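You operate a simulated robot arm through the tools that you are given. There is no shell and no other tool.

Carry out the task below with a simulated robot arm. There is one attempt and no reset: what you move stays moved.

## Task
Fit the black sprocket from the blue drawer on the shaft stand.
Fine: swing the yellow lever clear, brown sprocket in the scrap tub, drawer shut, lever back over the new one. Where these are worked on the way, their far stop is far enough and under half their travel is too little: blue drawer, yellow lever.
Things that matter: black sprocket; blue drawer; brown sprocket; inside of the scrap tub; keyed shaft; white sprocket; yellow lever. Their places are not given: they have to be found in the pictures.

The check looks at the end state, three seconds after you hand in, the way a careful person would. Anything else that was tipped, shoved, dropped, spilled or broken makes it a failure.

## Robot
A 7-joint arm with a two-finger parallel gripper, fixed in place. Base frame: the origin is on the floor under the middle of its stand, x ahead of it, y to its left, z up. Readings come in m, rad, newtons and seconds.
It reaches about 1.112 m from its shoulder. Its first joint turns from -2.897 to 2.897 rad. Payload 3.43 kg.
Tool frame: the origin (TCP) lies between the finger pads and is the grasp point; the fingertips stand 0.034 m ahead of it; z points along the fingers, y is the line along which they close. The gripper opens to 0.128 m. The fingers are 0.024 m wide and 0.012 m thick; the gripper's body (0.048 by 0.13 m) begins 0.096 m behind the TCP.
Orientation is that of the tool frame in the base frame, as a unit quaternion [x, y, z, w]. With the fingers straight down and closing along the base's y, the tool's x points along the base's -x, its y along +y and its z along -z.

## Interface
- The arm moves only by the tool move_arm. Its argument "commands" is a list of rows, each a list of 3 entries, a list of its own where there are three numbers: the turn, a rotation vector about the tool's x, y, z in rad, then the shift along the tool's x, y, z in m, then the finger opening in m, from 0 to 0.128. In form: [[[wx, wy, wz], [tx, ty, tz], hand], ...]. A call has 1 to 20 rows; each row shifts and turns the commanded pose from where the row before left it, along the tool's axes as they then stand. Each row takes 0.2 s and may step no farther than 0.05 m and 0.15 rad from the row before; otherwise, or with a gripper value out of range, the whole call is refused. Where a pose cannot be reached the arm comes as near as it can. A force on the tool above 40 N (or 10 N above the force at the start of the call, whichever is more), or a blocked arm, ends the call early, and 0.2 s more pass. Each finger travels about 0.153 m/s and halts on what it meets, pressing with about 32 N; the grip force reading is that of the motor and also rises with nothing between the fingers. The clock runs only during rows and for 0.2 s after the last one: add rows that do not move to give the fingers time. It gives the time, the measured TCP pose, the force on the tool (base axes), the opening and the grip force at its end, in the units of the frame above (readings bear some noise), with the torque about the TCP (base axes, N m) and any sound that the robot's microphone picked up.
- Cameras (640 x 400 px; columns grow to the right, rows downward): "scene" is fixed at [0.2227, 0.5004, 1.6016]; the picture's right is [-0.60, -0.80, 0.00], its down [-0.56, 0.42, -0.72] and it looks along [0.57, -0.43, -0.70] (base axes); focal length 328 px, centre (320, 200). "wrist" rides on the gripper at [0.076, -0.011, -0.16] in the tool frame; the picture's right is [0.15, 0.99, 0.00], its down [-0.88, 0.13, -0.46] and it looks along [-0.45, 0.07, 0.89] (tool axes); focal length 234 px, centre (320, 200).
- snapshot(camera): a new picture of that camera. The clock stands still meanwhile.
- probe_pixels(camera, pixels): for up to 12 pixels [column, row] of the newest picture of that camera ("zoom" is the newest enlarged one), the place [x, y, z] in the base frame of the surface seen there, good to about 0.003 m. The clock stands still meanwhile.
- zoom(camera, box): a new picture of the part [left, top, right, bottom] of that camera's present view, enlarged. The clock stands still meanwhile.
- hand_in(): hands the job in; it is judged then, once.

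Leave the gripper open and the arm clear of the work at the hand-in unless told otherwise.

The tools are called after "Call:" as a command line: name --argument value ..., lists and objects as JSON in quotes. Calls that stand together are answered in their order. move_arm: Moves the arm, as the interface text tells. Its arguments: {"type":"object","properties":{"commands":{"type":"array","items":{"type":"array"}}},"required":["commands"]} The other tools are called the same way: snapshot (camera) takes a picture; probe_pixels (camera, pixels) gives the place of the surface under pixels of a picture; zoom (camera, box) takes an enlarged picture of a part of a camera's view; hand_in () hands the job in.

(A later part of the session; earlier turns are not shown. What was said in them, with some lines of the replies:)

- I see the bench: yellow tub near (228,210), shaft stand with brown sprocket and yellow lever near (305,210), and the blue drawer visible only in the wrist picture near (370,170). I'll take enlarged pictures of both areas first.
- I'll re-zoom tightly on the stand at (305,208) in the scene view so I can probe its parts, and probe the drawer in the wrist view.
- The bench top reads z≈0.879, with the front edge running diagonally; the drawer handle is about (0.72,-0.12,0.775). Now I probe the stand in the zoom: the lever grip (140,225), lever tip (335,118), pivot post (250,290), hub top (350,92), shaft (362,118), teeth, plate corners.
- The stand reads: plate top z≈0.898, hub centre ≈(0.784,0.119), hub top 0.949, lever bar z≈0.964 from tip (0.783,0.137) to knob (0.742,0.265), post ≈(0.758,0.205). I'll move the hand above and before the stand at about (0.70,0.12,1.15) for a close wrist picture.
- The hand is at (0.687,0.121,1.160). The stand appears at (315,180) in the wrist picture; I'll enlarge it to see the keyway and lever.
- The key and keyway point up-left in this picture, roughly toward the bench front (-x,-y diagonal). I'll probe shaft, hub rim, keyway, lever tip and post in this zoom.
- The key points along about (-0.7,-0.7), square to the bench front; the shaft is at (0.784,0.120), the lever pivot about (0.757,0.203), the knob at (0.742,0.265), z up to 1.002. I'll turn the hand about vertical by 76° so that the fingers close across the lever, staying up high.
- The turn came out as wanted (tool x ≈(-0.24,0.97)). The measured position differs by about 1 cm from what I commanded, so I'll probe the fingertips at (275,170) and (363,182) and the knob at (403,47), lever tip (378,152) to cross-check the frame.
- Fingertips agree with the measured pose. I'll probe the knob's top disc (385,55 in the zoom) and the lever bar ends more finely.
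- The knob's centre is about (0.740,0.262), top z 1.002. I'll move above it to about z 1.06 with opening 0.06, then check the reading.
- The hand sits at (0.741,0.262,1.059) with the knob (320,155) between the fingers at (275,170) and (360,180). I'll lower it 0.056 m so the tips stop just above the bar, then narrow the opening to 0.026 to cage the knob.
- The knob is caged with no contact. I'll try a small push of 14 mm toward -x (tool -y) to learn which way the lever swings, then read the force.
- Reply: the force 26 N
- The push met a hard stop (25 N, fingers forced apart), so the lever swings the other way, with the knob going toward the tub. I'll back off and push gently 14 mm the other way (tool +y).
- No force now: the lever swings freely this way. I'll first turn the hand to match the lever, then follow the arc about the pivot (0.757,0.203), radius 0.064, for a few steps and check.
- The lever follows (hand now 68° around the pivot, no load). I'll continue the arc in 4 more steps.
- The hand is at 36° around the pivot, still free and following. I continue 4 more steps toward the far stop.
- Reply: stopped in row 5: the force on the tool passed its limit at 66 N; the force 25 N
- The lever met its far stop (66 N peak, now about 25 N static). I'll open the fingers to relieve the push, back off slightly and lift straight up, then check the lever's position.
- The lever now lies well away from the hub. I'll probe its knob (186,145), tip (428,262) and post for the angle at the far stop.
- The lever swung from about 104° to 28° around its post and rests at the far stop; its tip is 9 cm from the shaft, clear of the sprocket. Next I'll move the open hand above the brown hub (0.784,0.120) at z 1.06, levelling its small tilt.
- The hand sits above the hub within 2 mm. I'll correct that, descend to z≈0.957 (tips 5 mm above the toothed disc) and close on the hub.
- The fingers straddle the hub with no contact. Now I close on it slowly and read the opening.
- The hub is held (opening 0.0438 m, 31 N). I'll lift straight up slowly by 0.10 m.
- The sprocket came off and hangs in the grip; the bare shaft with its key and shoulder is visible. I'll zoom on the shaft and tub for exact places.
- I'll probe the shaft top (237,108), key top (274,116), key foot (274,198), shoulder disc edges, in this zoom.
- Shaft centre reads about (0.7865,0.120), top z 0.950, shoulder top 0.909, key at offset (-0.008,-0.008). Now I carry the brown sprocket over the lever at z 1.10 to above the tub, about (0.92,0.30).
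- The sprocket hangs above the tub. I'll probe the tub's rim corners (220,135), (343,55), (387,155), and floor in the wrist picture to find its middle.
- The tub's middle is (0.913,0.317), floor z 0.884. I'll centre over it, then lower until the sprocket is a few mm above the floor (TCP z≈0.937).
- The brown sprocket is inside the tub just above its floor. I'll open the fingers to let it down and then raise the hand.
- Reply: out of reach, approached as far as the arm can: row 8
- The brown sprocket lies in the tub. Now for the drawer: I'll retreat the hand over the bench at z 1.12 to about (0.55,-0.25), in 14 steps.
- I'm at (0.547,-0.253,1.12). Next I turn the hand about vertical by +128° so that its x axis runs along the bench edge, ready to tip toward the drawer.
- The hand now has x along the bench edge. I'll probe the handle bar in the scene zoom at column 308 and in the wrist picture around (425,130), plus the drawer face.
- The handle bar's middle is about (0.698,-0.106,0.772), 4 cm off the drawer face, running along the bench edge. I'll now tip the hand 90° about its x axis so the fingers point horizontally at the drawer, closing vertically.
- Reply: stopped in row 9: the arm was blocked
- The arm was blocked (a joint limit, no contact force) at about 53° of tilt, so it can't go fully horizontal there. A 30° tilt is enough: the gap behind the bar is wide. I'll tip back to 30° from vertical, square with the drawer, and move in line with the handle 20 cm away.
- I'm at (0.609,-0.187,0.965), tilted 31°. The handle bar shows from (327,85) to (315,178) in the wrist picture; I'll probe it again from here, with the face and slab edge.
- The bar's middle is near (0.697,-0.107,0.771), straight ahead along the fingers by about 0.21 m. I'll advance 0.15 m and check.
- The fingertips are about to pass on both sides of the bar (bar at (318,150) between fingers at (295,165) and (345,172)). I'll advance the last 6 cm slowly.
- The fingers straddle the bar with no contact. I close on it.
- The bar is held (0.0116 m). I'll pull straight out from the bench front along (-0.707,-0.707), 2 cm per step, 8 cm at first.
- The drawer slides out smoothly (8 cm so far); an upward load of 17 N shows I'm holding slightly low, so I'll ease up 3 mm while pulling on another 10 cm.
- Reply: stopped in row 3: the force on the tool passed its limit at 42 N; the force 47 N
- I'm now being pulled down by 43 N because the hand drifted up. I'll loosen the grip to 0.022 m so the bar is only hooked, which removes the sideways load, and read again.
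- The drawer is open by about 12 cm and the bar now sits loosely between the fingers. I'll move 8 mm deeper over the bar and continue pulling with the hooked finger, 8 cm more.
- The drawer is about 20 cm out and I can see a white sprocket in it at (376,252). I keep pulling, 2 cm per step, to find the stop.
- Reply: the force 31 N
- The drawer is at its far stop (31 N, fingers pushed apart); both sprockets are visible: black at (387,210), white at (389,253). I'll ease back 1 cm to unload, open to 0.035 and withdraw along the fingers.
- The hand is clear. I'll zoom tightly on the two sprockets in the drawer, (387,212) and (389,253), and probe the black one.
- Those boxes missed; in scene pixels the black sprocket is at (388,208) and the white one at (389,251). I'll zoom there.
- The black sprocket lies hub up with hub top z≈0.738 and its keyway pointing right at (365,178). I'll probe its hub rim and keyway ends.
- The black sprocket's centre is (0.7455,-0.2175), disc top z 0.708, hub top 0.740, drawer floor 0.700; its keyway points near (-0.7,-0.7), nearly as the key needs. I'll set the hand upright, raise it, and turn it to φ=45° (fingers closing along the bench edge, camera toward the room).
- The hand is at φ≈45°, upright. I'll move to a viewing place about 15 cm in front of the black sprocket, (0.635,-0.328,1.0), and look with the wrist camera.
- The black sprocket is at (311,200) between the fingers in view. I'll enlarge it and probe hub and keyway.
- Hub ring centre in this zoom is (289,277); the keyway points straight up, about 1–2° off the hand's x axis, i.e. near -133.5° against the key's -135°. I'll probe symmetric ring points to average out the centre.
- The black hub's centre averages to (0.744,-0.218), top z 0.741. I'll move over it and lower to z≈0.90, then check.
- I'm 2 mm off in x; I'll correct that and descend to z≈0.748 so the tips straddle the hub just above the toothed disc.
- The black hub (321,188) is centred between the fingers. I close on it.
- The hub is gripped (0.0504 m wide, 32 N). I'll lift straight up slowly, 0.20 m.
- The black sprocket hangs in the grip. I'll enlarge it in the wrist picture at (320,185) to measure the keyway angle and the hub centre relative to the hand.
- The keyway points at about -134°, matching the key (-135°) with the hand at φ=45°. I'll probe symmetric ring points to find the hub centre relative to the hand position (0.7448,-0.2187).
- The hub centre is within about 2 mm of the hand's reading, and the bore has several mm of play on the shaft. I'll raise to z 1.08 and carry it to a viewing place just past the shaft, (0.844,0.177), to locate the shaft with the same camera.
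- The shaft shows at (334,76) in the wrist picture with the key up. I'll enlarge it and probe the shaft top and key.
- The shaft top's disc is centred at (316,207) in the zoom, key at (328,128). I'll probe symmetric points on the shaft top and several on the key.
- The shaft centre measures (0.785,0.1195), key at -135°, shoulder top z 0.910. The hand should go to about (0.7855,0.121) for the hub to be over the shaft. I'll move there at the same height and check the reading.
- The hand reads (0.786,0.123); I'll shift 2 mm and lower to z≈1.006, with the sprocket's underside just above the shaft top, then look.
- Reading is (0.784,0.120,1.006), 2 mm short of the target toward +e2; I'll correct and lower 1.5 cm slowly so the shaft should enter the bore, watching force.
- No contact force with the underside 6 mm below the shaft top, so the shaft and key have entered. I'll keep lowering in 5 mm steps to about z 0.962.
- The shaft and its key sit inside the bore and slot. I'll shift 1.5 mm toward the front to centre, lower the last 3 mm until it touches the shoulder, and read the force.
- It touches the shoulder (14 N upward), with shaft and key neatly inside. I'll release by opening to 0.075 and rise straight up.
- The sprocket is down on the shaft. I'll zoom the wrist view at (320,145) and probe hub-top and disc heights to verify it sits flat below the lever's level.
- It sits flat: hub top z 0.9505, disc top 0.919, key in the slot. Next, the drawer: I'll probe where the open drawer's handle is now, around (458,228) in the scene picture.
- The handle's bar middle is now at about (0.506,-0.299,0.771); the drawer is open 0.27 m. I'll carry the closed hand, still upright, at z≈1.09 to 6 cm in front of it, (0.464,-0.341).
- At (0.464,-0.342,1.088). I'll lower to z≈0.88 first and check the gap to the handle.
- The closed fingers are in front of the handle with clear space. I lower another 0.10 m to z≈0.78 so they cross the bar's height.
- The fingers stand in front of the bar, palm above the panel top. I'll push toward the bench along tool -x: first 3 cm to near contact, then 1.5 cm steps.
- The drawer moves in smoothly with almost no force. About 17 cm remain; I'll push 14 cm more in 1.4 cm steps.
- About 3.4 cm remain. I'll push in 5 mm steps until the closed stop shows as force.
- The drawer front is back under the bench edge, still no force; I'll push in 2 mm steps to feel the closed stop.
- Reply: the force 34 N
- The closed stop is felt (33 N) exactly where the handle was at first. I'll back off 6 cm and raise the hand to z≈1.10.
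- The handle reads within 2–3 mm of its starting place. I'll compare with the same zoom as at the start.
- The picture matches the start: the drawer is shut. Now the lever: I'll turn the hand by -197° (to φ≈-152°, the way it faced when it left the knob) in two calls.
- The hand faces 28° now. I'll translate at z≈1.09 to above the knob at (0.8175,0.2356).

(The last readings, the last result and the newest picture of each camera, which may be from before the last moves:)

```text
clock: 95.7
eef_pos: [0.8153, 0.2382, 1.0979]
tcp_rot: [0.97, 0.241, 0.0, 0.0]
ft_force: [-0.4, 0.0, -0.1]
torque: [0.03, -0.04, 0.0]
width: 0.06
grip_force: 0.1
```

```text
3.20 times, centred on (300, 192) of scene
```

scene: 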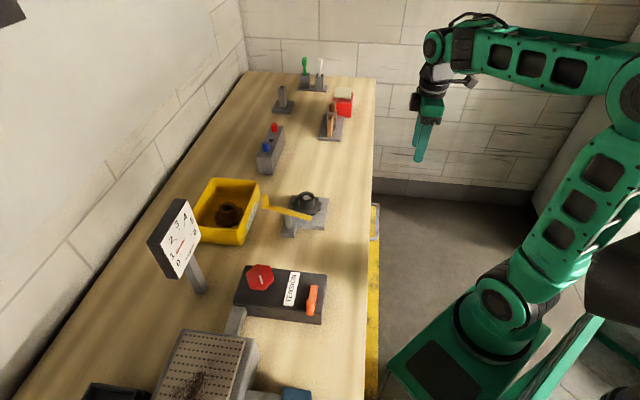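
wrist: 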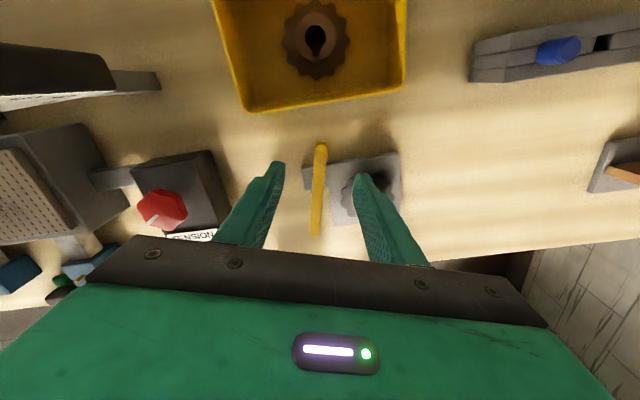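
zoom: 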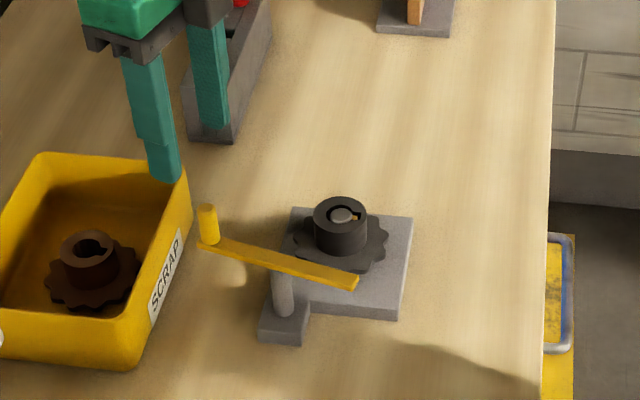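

The knob at (321,152) is centred between the fingers. I'll correct 3 mm, descend to z≈1.003 and narrow to 0.026 to cage it.

Call:
move_arm --commands '[[[0, 0, 0], [0.0007, 0.0025, 0.03], 0.06], [[0, 0, 0], [0, 0, 0.035], 0.06], [[0, 0, 0], [0, 0, 0.03], 0.06], [[0, 0, 0], [0, 0, 0], 0.045], [[0, 0, 0], [0, 0, 0], 0.03], [[0, 0, 0], [0, 0, 0], 0.026], [[0, 0, 0], [0, 0, 0], 0.026]]'

Call:
snapshot --camera "wrist"

Call:
zoom --camera "scene" --box '[220, 130, 380, 255]'

```text
clock: 97.3
eef_pos: [0.8186, 0.2366, 1.0002]
tcp_rot: [0.971, 0.241, 0.001, 0.001]
ft_force: [-1.2, 0.0, 0.1]
torque: [-0.01, 0.01, -0.02]
width: 0.0257
grip_force: 0.0
```

```text
taken
```

wrist: 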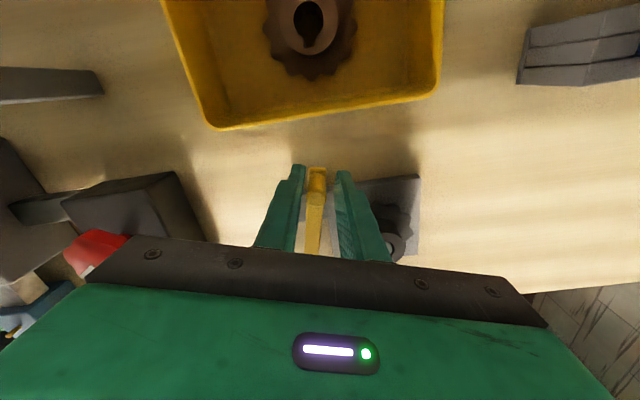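

```text
3.20 times, centred on (300, 192) of scene
```

zoom: 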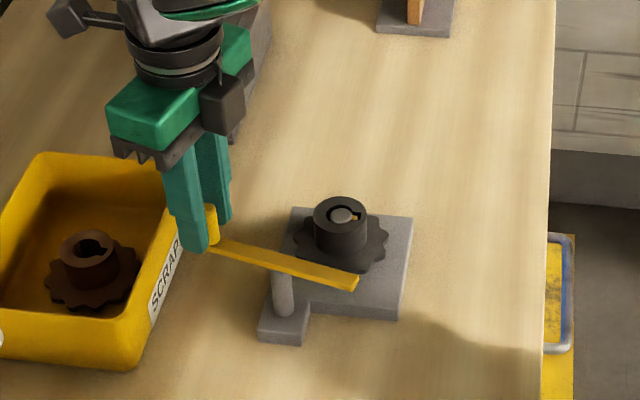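

Caged without contact. I'll ease up 3 mm, align with the lever, and follow the arc back (tool -y with counter-turn), 4 steps first.

Call:
move_arm --commands '[[[0, 0, -0.07], [-0.002, 0, -0.003], 0.026], [[0, 0, -0.14], [-0.0007, -0.0093, 0], 0.026], [[0, 0, -0.14], [-0.0007, -0.0093, 0], 0.026], [[0, 0, -0.14], [-0.0007, -0.0093, 0], 0.026], [[0, 0, -0.14], [-0.0007, -0.0093, 0], 0.026], [[0, 0, 0], [0, 0, 0], 0.026]]'

Call:
snapshot --camera "wrist"

Call:
zoom --camera "scene" --box '[220, 130, 380, 255]'

```text
clock: 98.7
eef_pos: [0.7898, 0.2569, 1.0032]
tcp_rot: [0.848, 0.531, 0.0, 0.0]
ft_force: [0.1, 0.0, 0.8]
torque: [0.01, 0.0, 0.01]
width: 0.0261
grip_force: 0.0
```

```text
taken
```

wrist: 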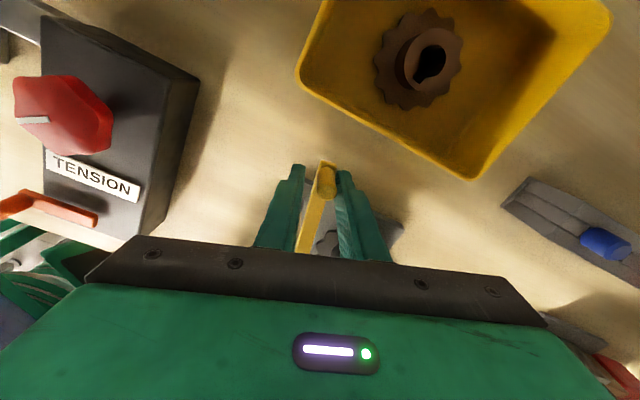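

```text
3.20 times, centred on (300, 192) of scene
```

zoom: 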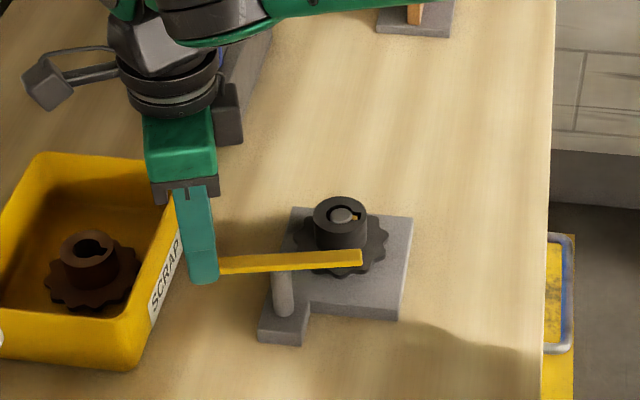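

The lever follows without load (hand at about 63° around the pivot). I continue 4 more steps.

Call:
move_arm --commands '[[[0, 0, -0.14], [0, -0.0093, 0], 0.026], [[0, 0, -0.14], [-0.0004, -0.0093, 0], 0.026], [[0, 0, -0.14], [-0.0007, -0.0093, 0], 0.026], [[0, 0, -0.14], [-0.0007, -0.0093, 0], 0.026], [[0, 0, 0], [0, 0, 0], 0.026]]'

Call:
snapshot --camera "wrist"

Call:
zoom --camera "scene" --box '[220, 130, 380, 255]'

```text
clock: 99.9
eef_pos: [0.7525, 0.2634, 1.0029]
tcp_rot: [0.668, 0.744, 0.0, 0.001]
ft_force: [-1.2, -1.0, 0.4]
torque: [-0.04, -0.03, -0.01]
width: 0.0259
grip_force: 0.0
```

```text
taken
```

wrist: 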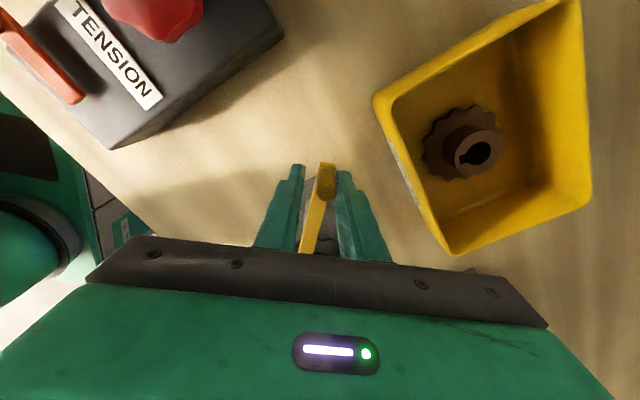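

```text
3.20 times, centred on (300, 192) of scene
```

zoom: 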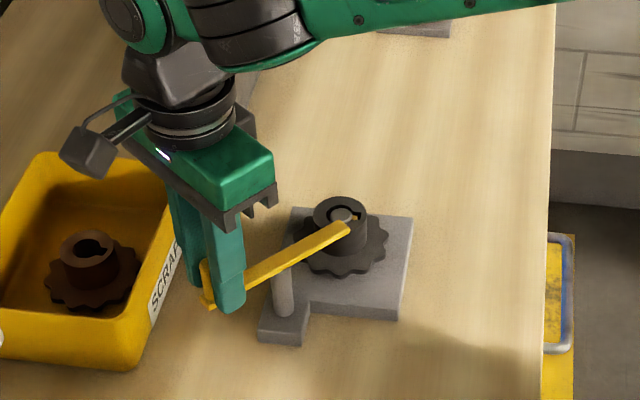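

The lever tip is back over the hub's edge; knob about 92°, with the start at about 105°. I'll go on in smaller steps until the stop shows.

Call:
move_arm --commands '[[[0, 0, -0.07], [-0.0001, -0.0046, 0], 0.026], [[0, 0, -0.07], [-0.0001, -0.0046, 0], 0.026], [[0, 0, -0.05], [-0.0001, -0.003, 0], 0.026], [[0, 0, 0], [0, 0, 0], 0.026]]'

Call:
snapshot --camera "wrist"

Call:
zoom --camera "scene" --box '[220, 130, 380, 255]'

```text
clock: 100.9
eef_pos: [0.7396, 0.262, 1.0029]
tcp_rot: [0.595, 0.803, 0.001, 0.001]
ft_force: [0.6, -0.2, 0.1]
torque: [0.03, 0.02, -0.02]
width: 0.026
grip_force: 0.1
```

```text
taken
```

wrist: 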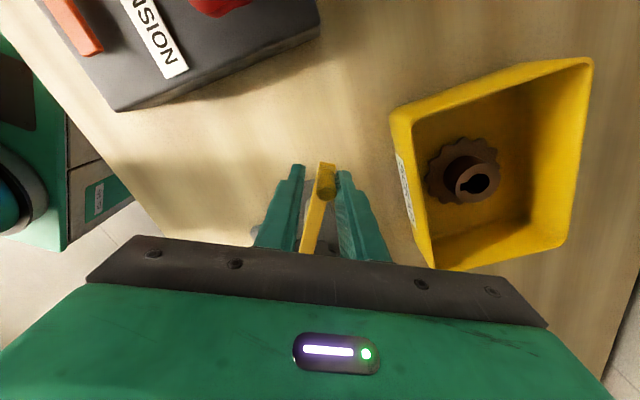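

```text
3.20 times, centred on (300, 192) of scene
```

zoom: 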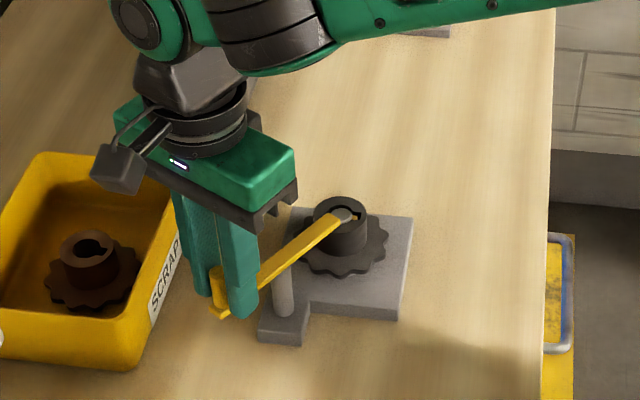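

The hand is where it first caged the knob; the knob trails 5 mm behind. I'll push another 6–7 mm in 2 mm steps, watching force.

Call:
move_arm --commands '[[[0, 0, 0], [0, -0.002, 0], 0.026], [[0, 0, 0], [0, -0.002, 0], 0.026], [[0, 0, 0], [0, -0.002, 0], 0.026], [[0, 0, 0], [0, 0, 0], 0.026]]'

Call:
zoom --camera "scene" --box '[220, 130, 380, 255]'

```text
clock: 101.9
eef_pos: [0.7353, 0.2602, 1.0033]
tcp_rot: [0.596, 0.803, 0.001, 0.001]
ft_force: [4.2, 1.9, 1.1]
torque: [0.04, -0.03, 0.01]
width: 0.0282
grip_force: 1.5
```

```text
3.20 times, centred on (300, 192) of scene
```

zoom: 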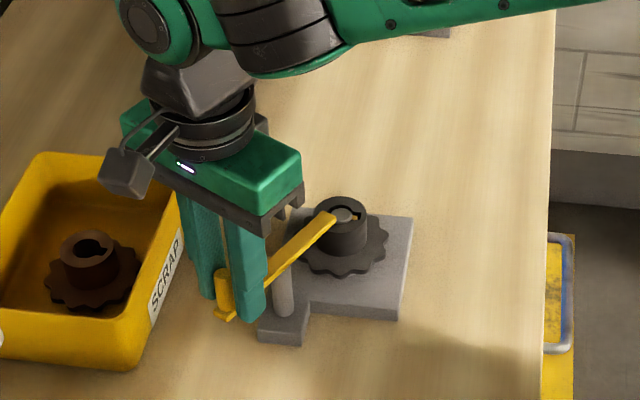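

The stop is reached (finger begins to yield at 4.6 N); the lever is over the new hub. I'll open to 0.06, rise straight up, and check.

Call:
move_arm --commands '[[[0, 0, 0], [0, 0, 0], 0.045], [[0, 0, 0], [0, 0, 0], 0.06], [[0, 0, 0], [0, 0, 0], 0.06], [[0, 0, 0], [0, 0, -0.02], 0.06], [[0, 0, 0], [0, 0, -0.035], 0.06], [[0, 0, 0], [0, 0, -0.045], 0.06], [[0, 0, 0], [0, 0, -0.045], 0.06], [[0, 0, 0], [0, 0, 0], 0.06]]'

Call:
snapshot --camera "scene"

Call:
zoom --camera "scene" --box '[256, 178, 344, 244]'

Call:
probe_pixels --camera "zoom" --pixels '[[138, 226], [340, 120], [250, 195], [330, 110], [350, 126], [375, 145], [395, 100], [128, 298]]'

```text
clock: 103.7
eef_pos: [0.7373, 0.259, 1.1508]
tcp_rot: [0.596, 0.803, 0.001, 0.001]
ft_force: [0.0, -0.2, -0.6]
torque: [0.01, 0.01, 0.03]
width: 0.06
grip_force: 0.1
```

```text
taken
```

scene: 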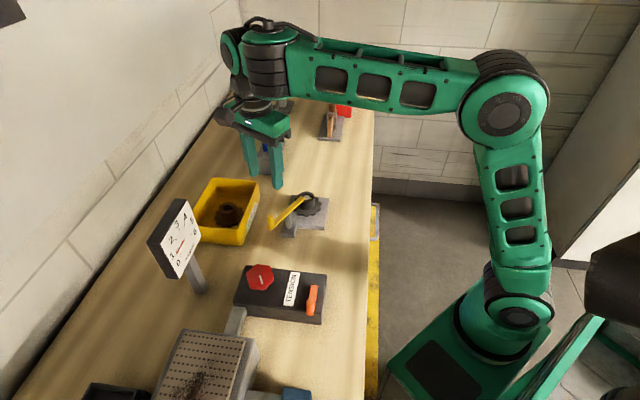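

```text
6.06 times, centred on (300, 211) of scene
```

zoom: 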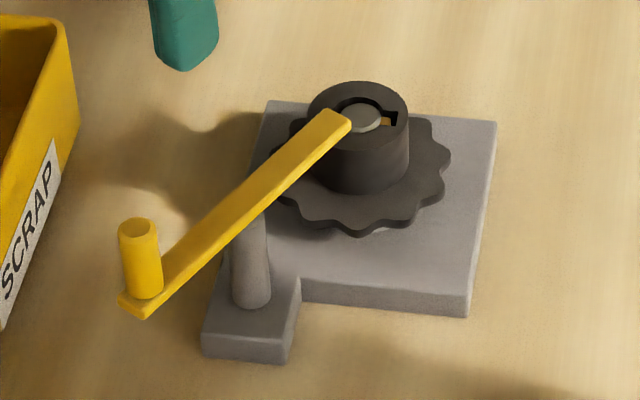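

```text
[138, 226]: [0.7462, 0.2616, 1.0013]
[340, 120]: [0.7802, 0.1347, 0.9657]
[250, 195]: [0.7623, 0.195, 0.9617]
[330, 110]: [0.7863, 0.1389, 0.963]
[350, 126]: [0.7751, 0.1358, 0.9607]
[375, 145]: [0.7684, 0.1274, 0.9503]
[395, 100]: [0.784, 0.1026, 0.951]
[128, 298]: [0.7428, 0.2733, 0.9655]
```

The lever looks exactly as at the start, now over the black sprocket. I'll take the hand away over the bench to about (0.58,-0.20,1.23) with the gripper open.

Call:
move_arm --commands '[[[0, 0, 0], [0, 0, -0.03], 0.06], [[0, 0, 0], [-0.0358, -0.0258, -0.005], 0.06], [[0, 0, 0], [-0.0358, -0.0258, -0.005], 0.06], [[0, 0, 0], [-0.0358, -0.0258, -0.005], 0.06], [[0, 0, 0], [-0.0358, -0.0258, -0.005], 0.06], [[0, 0, 0], [-0.0358, -0.0258, -0.005], 0.07], [[0, 0, 0], [-0.0358, -0.0258, -0.005], 0.08], [[0, 0, 0], [-0.0358, -0.0258, -0.005], 0.1], [[0, 0, 0], [-0.0358, -0.0258, -0.005], 0.12], [[0, 0, 0], [-0.0358, -0.0258, -0.005], 0.128], [[0, 0, 0], [-0.0358, -0.0258, -0.005], 0.128], [[0, 0, 0], [-0.0358, -0.0258, -0.005], 0.128], [[0, 0, 0], [0, 0, 0], 0.128], [[0, 0, 0], [0, 0, 0], 0.128]]'

Call:
snapshot --camera "scene"

Call:
zoom --camera "scene" --box '[180, 160, 380, 285]'

```text
clock: 106.7
eef_pos: [0.5777, -0.2002, 1.2323]
tcp_rot: [0.595, 0.804, 0.001, 0.0]
ft_force: [0.6, -0.2, -0.3]
torque: [-0.01, 0.01, -0.04]
width: 0.1283
grip_force: 0.1
```

```text
taken
```

scene: 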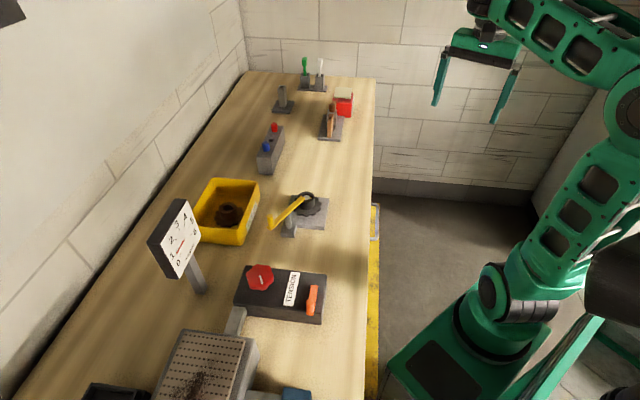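

```text
3.20 times, centred on (280, 222) of scene
```

zoom: 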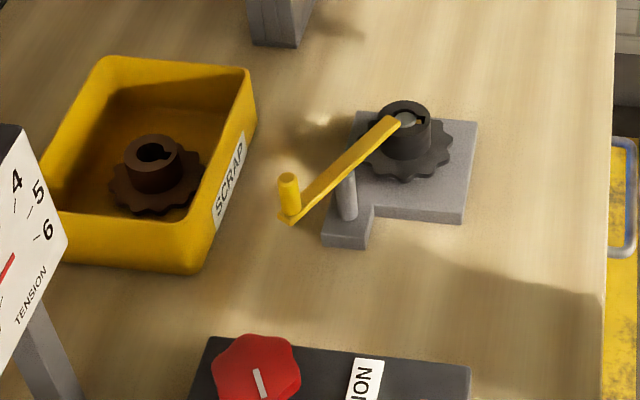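

Everything is in place: black sprocket on the keyed shaft, lever over it, brown sprocket in the tub, drawer shut, other items untouched, hand open and clear. I hand in.

Call:
hand_in

```text
The job is handed in.
```

The black sprocket is on the shaft stand and the job is handed in; I haven't been told the result of the check. The last pictures before hand-in showed this:

- **Black sprocket:** it sits flat on the shaft's shoulder, with the key in its slot.
- **Yellow lever:** I swung it to its far stop to clear the old sprocket. It is now back at its starting stop, over the new hub.
- **Brown sprocket:** it lies in the scrap tub.
- **Blue drawer:** it is pushed shut against its stop. The handle is where it was at the start.
- **White sprocket:** I left it in the drawer. It was last visible before the drawer closed, so I have not seen it since.
- **Arm:** it is clear of the bench with the gripper open.

Several moves met more force than planned. The lever took a 66 N peak at its far stop, plus a brief 25 N push the wrong way at the start. The drawer handle saw about 43 N while I was pulling it open. None of this visibly shifted or damaged anything.
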